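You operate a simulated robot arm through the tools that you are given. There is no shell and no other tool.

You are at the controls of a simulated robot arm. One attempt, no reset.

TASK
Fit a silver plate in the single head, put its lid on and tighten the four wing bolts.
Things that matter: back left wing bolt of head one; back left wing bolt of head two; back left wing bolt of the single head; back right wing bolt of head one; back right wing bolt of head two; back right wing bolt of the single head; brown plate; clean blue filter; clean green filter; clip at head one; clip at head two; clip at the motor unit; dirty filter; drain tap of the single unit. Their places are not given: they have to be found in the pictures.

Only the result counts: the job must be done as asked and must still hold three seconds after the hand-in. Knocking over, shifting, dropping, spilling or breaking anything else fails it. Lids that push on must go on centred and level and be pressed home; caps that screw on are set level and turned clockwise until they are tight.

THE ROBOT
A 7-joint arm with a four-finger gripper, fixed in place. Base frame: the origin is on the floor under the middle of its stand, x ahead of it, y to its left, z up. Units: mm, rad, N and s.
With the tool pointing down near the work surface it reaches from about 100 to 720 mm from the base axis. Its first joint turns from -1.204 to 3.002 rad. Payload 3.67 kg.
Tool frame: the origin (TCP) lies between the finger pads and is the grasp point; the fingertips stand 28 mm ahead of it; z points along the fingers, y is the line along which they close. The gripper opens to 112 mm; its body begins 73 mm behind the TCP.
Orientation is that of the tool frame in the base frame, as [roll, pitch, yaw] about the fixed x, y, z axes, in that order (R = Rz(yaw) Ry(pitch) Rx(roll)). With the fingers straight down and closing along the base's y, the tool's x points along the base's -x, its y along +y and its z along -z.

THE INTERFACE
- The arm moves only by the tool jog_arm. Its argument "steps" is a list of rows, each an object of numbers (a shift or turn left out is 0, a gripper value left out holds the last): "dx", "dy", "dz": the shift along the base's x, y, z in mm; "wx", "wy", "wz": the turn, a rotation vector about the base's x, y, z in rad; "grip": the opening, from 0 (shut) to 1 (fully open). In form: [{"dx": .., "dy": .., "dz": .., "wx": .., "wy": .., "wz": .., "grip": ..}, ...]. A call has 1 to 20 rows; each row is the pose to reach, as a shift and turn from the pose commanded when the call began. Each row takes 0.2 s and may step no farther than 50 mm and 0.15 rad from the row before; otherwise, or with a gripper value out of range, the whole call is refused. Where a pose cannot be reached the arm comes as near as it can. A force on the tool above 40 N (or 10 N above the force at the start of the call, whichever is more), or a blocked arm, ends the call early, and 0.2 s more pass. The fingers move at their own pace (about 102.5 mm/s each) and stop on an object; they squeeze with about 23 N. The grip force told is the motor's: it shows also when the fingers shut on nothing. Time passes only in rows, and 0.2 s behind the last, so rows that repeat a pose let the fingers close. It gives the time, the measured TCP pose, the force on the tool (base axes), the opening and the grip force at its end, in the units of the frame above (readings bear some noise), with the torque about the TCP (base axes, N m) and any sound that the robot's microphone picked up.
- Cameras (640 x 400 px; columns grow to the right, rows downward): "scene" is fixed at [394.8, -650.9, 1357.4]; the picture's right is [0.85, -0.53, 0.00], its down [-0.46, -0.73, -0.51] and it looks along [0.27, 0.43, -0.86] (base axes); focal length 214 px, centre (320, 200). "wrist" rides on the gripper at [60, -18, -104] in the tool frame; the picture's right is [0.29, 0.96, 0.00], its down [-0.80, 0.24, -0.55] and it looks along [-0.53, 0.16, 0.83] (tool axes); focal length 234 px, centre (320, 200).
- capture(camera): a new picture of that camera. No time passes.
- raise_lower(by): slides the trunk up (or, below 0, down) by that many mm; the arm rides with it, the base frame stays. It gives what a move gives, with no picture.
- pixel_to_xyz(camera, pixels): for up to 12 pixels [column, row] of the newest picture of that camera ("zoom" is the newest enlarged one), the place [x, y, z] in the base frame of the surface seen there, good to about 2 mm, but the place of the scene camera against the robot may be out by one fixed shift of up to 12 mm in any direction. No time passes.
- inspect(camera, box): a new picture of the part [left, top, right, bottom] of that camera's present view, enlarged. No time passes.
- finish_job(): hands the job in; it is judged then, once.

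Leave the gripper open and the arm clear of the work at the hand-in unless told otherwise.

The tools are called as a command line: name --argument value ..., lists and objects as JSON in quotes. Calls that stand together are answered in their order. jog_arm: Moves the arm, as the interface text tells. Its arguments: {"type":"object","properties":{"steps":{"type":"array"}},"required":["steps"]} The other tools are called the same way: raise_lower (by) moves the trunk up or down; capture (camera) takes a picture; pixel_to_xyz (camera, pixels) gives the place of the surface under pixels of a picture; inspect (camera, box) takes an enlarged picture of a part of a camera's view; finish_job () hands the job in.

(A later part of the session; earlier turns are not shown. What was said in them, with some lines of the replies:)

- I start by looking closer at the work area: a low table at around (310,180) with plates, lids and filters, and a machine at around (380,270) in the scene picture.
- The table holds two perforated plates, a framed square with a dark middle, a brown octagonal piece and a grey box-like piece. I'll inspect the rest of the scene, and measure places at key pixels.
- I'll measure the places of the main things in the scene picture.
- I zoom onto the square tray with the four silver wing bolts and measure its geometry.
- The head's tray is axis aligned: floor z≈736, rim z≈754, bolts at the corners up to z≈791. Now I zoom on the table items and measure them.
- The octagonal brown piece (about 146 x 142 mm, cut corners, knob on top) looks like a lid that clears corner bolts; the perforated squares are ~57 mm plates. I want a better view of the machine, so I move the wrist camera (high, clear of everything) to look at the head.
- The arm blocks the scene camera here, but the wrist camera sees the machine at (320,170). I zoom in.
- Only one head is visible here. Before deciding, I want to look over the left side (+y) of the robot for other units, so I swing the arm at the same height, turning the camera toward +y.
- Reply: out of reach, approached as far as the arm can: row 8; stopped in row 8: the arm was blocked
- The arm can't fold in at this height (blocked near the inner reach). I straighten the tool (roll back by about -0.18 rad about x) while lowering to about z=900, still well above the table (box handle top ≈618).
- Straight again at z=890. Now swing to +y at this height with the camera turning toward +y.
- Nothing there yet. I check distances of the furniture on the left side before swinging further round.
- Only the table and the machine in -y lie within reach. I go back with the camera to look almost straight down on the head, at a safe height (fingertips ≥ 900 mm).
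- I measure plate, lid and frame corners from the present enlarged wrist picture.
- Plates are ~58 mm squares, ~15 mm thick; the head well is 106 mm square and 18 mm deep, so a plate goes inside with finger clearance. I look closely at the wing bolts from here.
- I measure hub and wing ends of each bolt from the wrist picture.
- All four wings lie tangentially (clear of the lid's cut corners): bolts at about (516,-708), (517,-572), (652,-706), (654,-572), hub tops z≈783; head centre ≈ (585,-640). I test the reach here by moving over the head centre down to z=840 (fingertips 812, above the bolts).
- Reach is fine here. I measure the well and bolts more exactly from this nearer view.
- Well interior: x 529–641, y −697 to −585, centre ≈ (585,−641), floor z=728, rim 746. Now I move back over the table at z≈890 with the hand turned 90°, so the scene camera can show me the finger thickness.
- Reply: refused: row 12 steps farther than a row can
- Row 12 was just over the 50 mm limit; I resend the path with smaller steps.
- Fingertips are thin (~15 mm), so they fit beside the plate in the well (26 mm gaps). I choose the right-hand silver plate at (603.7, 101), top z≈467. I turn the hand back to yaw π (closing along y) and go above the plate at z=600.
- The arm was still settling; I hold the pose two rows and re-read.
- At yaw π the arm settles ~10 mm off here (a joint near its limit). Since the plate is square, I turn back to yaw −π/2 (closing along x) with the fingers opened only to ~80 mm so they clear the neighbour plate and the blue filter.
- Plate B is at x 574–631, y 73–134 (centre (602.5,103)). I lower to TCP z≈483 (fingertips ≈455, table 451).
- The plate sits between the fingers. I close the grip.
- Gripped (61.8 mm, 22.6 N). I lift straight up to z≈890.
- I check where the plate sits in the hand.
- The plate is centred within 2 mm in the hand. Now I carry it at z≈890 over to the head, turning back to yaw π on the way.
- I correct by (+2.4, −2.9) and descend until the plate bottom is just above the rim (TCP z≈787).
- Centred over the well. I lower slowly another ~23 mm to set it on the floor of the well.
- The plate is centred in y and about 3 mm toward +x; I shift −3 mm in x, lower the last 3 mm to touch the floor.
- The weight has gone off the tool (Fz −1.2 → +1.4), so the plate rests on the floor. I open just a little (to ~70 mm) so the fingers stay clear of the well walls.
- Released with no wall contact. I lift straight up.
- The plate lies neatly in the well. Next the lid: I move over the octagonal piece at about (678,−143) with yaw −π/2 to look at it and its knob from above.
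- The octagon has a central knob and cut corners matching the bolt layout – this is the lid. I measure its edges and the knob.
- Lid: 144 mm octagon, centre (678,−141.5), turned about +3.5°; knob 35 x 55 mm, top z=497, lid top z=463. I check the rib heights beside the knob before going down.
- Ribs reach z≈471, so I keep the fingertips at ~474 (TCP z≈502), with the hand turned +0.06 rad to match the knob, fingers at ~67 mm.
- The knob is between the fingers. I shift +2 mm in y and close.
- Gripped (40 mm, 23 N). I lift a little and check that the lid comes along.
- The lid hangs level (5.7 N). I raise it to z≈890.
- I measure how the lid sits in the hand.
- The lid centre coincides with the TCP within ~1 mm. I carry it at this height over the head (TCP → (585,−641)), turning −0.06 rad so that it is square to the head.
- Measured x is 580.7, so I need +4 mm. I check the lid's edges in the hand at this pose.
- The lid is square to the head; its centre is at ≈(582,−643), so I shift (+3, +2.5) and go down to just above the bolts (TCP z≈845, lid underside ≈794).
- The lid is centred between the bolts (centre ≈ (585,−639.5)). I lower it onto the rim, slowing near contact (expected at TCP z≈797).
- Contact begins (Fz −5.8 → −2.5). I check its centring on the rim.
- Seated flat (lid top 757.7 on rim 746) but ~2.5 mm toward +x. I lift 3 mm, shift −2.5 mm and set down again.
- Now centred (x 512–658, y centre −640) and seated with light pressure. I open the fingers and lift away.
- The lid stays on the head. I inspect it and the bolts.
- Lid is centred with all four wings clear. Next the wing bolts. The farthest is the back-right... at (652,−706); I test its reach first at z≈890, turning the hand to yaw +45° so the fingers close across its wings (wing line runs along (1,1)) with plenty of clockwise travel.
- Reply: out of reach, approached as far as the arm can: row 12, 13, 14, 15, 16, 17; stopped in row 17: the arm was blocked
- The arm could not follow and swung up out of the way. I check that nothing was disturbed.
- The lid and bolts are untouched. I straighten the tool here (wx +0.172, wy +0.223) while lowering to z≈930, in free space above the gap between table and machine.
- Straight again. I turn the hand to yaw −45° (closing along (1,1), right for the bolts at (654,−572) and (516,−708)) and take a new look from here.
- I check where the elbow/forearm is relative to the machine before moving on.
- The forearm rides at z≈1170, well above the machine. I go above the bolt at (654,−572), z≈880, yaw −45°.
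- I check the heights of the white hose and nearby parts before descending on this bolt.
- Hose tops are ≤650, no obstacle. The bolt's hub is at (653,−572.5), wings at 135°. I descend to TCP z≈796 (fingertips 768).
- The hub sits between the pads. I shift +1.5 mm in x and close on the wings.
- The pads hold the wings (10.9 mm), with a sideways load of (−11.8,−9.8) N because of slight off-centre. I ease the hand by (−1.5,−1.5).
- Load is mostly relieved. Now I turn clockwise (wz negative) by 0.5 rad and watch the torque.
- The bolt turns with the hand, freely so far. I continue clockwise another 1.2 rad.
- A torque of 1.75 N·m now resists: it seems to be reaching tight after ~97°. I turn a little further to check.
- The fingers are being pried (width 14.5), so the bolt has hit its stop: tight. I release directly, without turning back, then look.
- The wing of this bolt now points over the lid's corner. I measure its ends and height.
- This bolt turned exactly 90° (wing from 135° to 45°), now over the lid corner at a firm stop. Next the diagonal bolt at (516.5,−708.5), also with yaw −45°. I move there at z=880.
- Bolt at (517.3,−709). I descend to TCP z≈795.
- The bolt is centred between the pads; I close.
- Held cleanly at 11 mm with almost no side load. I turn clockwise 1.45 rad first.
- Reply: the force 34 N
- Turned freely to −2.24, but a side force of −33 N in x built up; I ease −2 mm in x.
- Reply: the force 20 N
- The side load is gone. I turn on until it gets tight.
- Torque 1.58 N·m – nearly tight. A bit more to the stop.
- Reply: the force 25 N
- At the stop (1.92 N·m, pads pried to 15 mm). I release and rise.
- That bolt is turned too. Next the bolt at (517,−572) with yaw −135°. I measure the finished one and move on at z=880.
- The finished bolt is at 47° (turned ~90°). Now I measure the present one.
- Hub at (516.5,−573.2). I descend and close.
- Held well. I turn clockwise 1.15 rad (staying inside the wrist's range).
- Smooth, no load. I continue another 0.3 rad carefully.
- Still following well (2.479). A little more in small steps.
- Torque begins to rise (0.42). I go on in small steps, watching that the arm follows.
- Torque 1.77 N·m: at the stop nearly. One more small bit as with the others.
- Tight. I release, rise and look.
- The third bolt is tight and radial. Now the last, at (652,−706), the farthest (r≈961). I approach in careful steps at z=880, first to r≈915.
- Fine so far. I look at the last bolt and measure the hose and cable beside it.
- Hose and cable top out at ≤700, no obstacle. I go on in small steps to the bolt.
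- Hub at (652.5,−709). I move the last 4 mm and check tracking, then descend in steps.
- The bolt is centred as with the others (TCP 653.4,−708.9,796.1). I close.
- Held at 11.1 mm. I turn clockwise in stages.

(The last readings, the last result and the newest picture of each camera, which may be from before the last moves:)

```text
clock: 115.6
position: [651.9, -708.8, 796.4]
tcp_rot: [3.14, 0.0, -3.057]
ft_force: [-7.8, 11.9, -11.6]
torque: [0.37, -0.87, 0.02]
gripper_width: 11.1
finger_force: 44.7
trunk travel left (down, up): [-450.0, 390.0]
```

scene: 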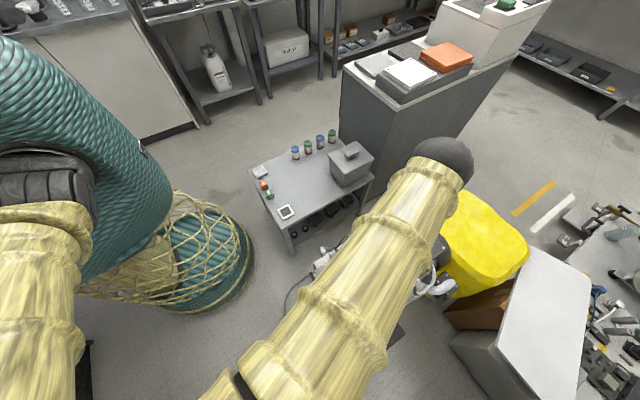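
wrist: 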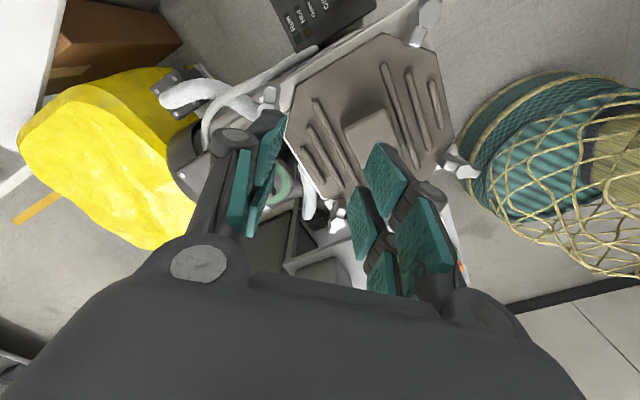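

Turning freely; I ease the side load (−0.8,+1) while continuing.

jog_arm --steps '[{"dx": -0.8, "dy": 1, "dz": -0.5, "wz": -0.08}, {"dx": -0.8, "dy": 1, "dz": -0.5, "wz": -0.18}, {"dx": -0.8, "dy": 1, "dz": -0.5, "wz": -0.28}, {"dx": -0.8, "dy": 1, "dz": -0.5, "wz": -0.38}, {"dx": -0.8, "dy": 1, "dz": -0.5, "wz": -0.48}, {"dx": -0.8, "dy": 1, "dz": -0.5, "wz": -0.58}, {"dx": -0.8, "dy": 1, "dz": -0.5, "wz": -0.68}, {"dx": -0.8, "dy": 1, "dz": -0.5, "wz": -0.68}]'

```text
clock: 117.4
position: [652.2, -707.6, 795.5]
tcp_rot: [-3.141, -0.002, 2.547]
ft_force: [0.6, 2.8, -5.5]
torque: [-0.43, -0.87, 0.0]
gripper_width: 10.9
finger_force: 44.8
trunk travel left (down, up): [-450.0, 390.0]
```

jog_arm --steps '[{"wz": -0.06}, {"wz": -0.12}, {"wz": -0.18}, {"wz": -0.22}, {"wz": -0.22}]'

```text
clock: 118.6
position: [651.3, -707.3, 796.0]
tcp_rot: [-3.14, -0.001, 2.326]
ft_force: [5.5, -5.1, 6.0]
torque: [0.67, 0.6, 0.43]
gripper_width: 11.0
finger_force: 44.9
trunk travel left (down, up): [-450.0, 390.0]
```

Torque starts rising (0.43), the same angle as on the previous bolt. I continue in small steps to the stop.

jog_arm --steps '[{"wz": -0.04}, {"wz": -0.08}, {"wz": -0.11}, {"wz": -0.11}]'

```text
clock: 119.6
position: [652.5, -707.2, 796.3]
tcp_rot: [-3.141, 0.001, 2.216]
ft_force: [11.8, -3.7, 8.4]
torque: [-0.6, -0.69, 1.83]
gripper_width: 11.3
finger_force: 45.3
trunk travel left (down, up): [-450.0, 390.0]
```

jog_arm --steps '[{"wz": -0.04}, {"wz": -0.08}, {"wz": -0.1}, {"wz": -0.1}]'

```text
clock: 120.6
position: [651.5, -707.8, 796.6]
tcp_rot: [3.141, -0.001, 2.116]
ft_force: [12.8, -2.6, 7.3]
torque: [-0.17, -0.42, 1.89]
gripper_width: 14.9
finger_force: 45.7
trunk travel left (down, up): [-450.0, 390.0]
```

The fourth bolt is at its stop as well (1.89 N·m, pads pried to 14.9). I release, rise and move back so that I can inspect the whole head.

jog_arm --steps '[{"grip": 0.25}, {"grip": 0.45}, {"grip": 0.45}, {"dz": 30}, {"dz": 70}, {"dz": 85}, {"dz": 85}]'

jog_arm --steps '[{"dx": -5, "dy": 5, "dz": 5, "wz": 0.12}, {"dx": -12, "dy": 12, "dz": 10, "wz": 0.24}, {"dx": -20, "dy": 20, "dz": 15, "wz": 0.36}, {"dx": -30, "dy": 30, "dz": 20, "wz": 0.48}, {"dx": -40, "dy": 40, "dz": 25, "wz": 0.6}, {"dx": -50, "dy": 50, "dz": 30, "wz": 0.72}, {"dx": -60, "dy": 60, "dz": 30, "wz": 0.84}, {"dx": -65, "dy": 65, "dz": 30, "wz": 0.96}, {"dx": -68, "dy": 68, "dz": 30, "wz": 1.025}, {"dx": -68, "dy": 68, "dz": 30, "wz": 1.025}]'

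capture --camera "wrist"

inspect --camera "wrist" --box '[220, 0, 450, 215]'

```text
clock: 122.2
position: [652.3, -707.4, 881.8]
tcp_rot: [3.141, -0.003, 2.116]
ft_force: [0.0, -0.2, -0.4]
torque: [-0.02, 0.01, 0.0]
gripper_width: 50.4
finger_force: 0.1
trunk travel left (down, up): [-450.0, 390.0]
```

```text
clock: 124.4
position: [584.4, -640.8, 912.2]
tcp_rot: [-3.14, -0.002, -3.139]
ft_force: [-0.1, -0.6, -0.4]
torque: [-0.02, 0.02, 0.01]
gripper_width: 50.2
finger_force: 0.0
trunk travel left (down, up): [-450.0, 390.0]
```

```text
taken
```

wrist: 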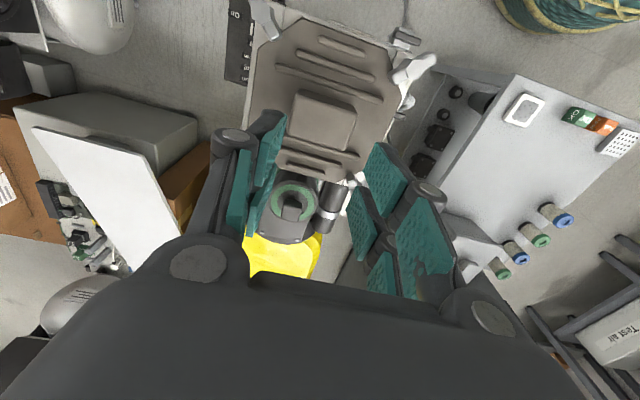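

```text
1.86 times, centred on (335, 108) of wrist
```

zoom: 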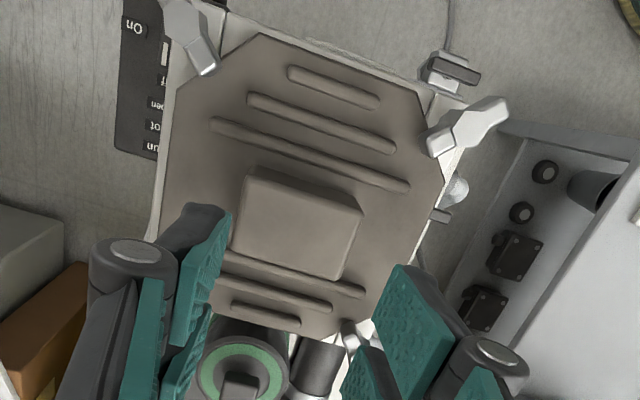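

All bolts look turned inward over the lid. I check the lid's level and centring, then retreat to clear space and view with the scene camera.

pixel_to_xyz --camera "zoom" --pixels '[[230, 60], [380, 110], [185, 170], [400, 240], [200, 60], [470, 125], [350, 332], [300, 205], [240, 150], [330, 120], [250, 340], [260, 38]]'

jog_arm --steps '[{"dy": 30, "grip": 0.6}, {"dx": 3, "dy": 70, "dz": -5, "wz": 0.08}, {"dx": 6, "dy": 112, "dz": -10, "wz": 0.16}, {"dx": 9, "dy": 154, "dz": -15, "wz": 0.24}, {"dx": 12, "dy": 196, "dz": -20, "wz": 0.32}, {"dx": 15, "dy": 238, "dz": -20, "wz": 0.4}, {"dx": 18, "dy": 280, "dz": -20, "wz": 0.48}, {"dx": 18, "dy": 322, "dz": -20, "wz": 0.56}, {"dx": 18, "dy": 364, "dz": -20, "wz": 0.64}, {"dx": 18, "dy": 406, "dz": -20, "wz": 0.72}, {"dx": 18, "dy": 448, "dz": -20, "wz": 0.8}, {"dx": 18, "dy": 490, "dz": -20, "wz": 0.88, "grip": 1}, {"dx": 10, "dy": 532, "dz": -20, "wz": 0.96}, {"dx": 0, "dy": 574, "dz": -20, "wz": 1.04}, {"dx": -10, "dy": 616, "dz": -20, "wz": 1.12}, {"dx": -20, "dy": 658, "dz": -20, "wz": 1.2}, {"dx": -30, "dy": 700, "dz": -20, "wz": 1.28}, {"dx": -40, "dy": 742, "dz": -20, "wz": 1.36}, {"dx": -50, "dy": 770, "dz": -20, "wz": 1.44}, {"dx": -50, "dy": 770, "dz": -20, "wz": 1.44}]'

capture --camera "scene"

inspect --camera "scene" --box '[310, 225, 450, 335]'

```text
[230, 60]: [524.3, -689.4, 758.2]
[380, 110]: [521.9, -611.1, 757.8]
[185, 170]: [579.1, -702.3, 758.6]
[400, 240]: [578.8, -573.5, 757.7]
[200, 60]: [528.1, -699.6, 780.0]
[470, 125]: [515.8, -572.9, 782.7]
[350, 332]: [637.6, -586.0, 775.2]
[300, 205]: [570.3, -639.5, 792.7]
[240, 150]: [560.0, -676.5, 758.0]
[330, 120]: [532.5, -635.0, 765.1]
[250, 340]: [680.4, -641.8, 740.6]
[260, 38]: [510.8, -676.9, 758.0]
```

```text
clock: 128.6
position: [533.7, 129.8, 891.8]
tcp_rot: [-3.141, 0.0, -1.701]
ft_force: [1.0, -0.2, -1.0]
torque: [0.01, 0.03, 0.03]
gripper_width: 111.9
finger_force: 0.1
trunk travel left (down, up): [-450.0, 390.0]
```

```text
taken
```

scene: 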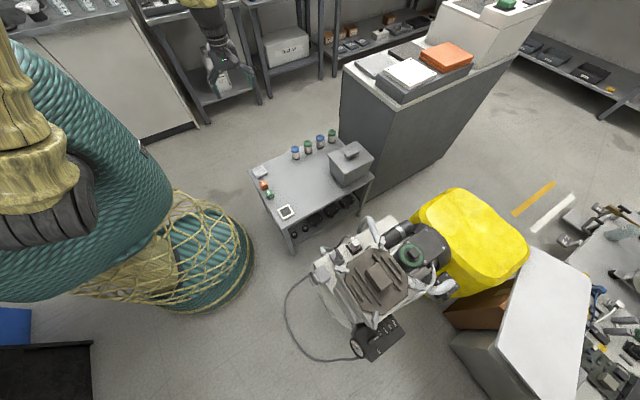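

```text
3.64 times, centred on (380, 280) of scene
```

zoom: 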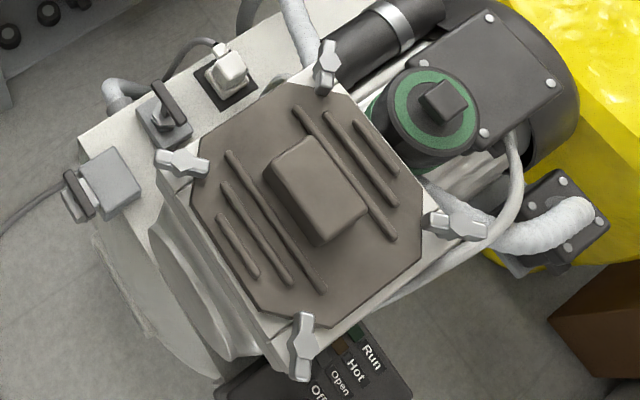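

All four wings now point over the lid corners, lid level (z≈758) and centred, everything else undisturbed. I do one last check of all four wing angles in this picture.

pixel_to_xyz --camera "zoom" --pixels '[[328, 47], [324, 88], [162, 158], [203, 166], [433, 222], [480, 229], [304, 318], [301, 373], [326, 68], [184, 162], [457, 225], [302, 345]]'

inspect --camera "scene" --box '[245, 110, 385, 250]'

```text
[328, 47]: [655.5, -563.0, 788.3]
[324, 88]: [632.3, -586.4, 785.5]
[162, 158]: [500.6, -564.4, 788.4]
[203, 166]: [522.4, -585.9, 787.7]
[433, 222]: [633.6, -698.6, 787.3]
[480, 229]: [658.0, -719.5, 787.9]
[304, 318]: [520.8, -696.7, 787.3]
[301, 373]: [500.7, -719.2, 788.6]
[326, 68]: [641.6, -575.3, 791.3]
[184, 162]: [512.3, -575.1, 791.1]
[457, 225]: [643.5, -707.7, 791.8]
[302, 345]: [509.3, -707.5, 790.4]
```

```text
2.86 times, centred on (315, 180) of scene
```

zoom: 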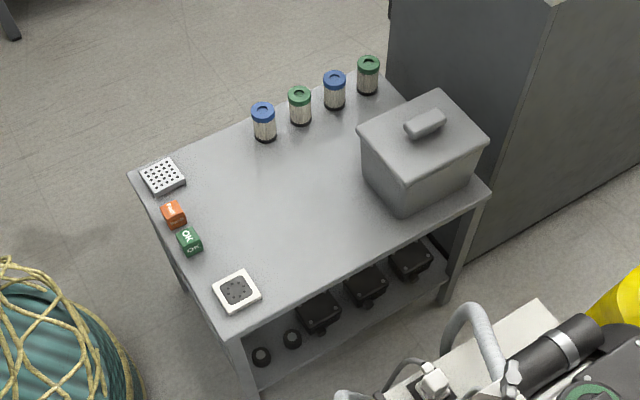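

All four bolts were turned about 90° clockwise to their stops. The wings now sit at ±45°, pointing over the lid corners. The silver plate is in the well, and the lid is centred and level. Everything else on the table and machine looks untouched. The gripper is open and the arm is clear, so I hand the job in.

finish_job

```text
The job is handed in.
```

I put a silver plate in the single head, set its lid on and tightened all four wing bolts. The job is handed in; I got no verdict back, only that it was handed in.

- **Plate:** I took the right-hand perforated plate from the table and set it in the centre of the well, resting on its floor.
- **Lid:** I took the brown octagonal piece with the knob to be the lid. Its size and cut corners match the head and bolts, but nothing in the scene names it. It sits centred and level on the rim.
- **Wing bolts:** Each was turned clockwise about 90° and stopped hard at roughly 1.9 N·m. All four wings now point inward over the lid corners.
- **Arm mishap:** While I was moving to the farthest bolt, the arm could not follow one commanded path and swung up out of position. It was in free space; I checked afterwards and nothing had been touched or shifted.

The gripper is open and the arm is clear, above the far side of the table.
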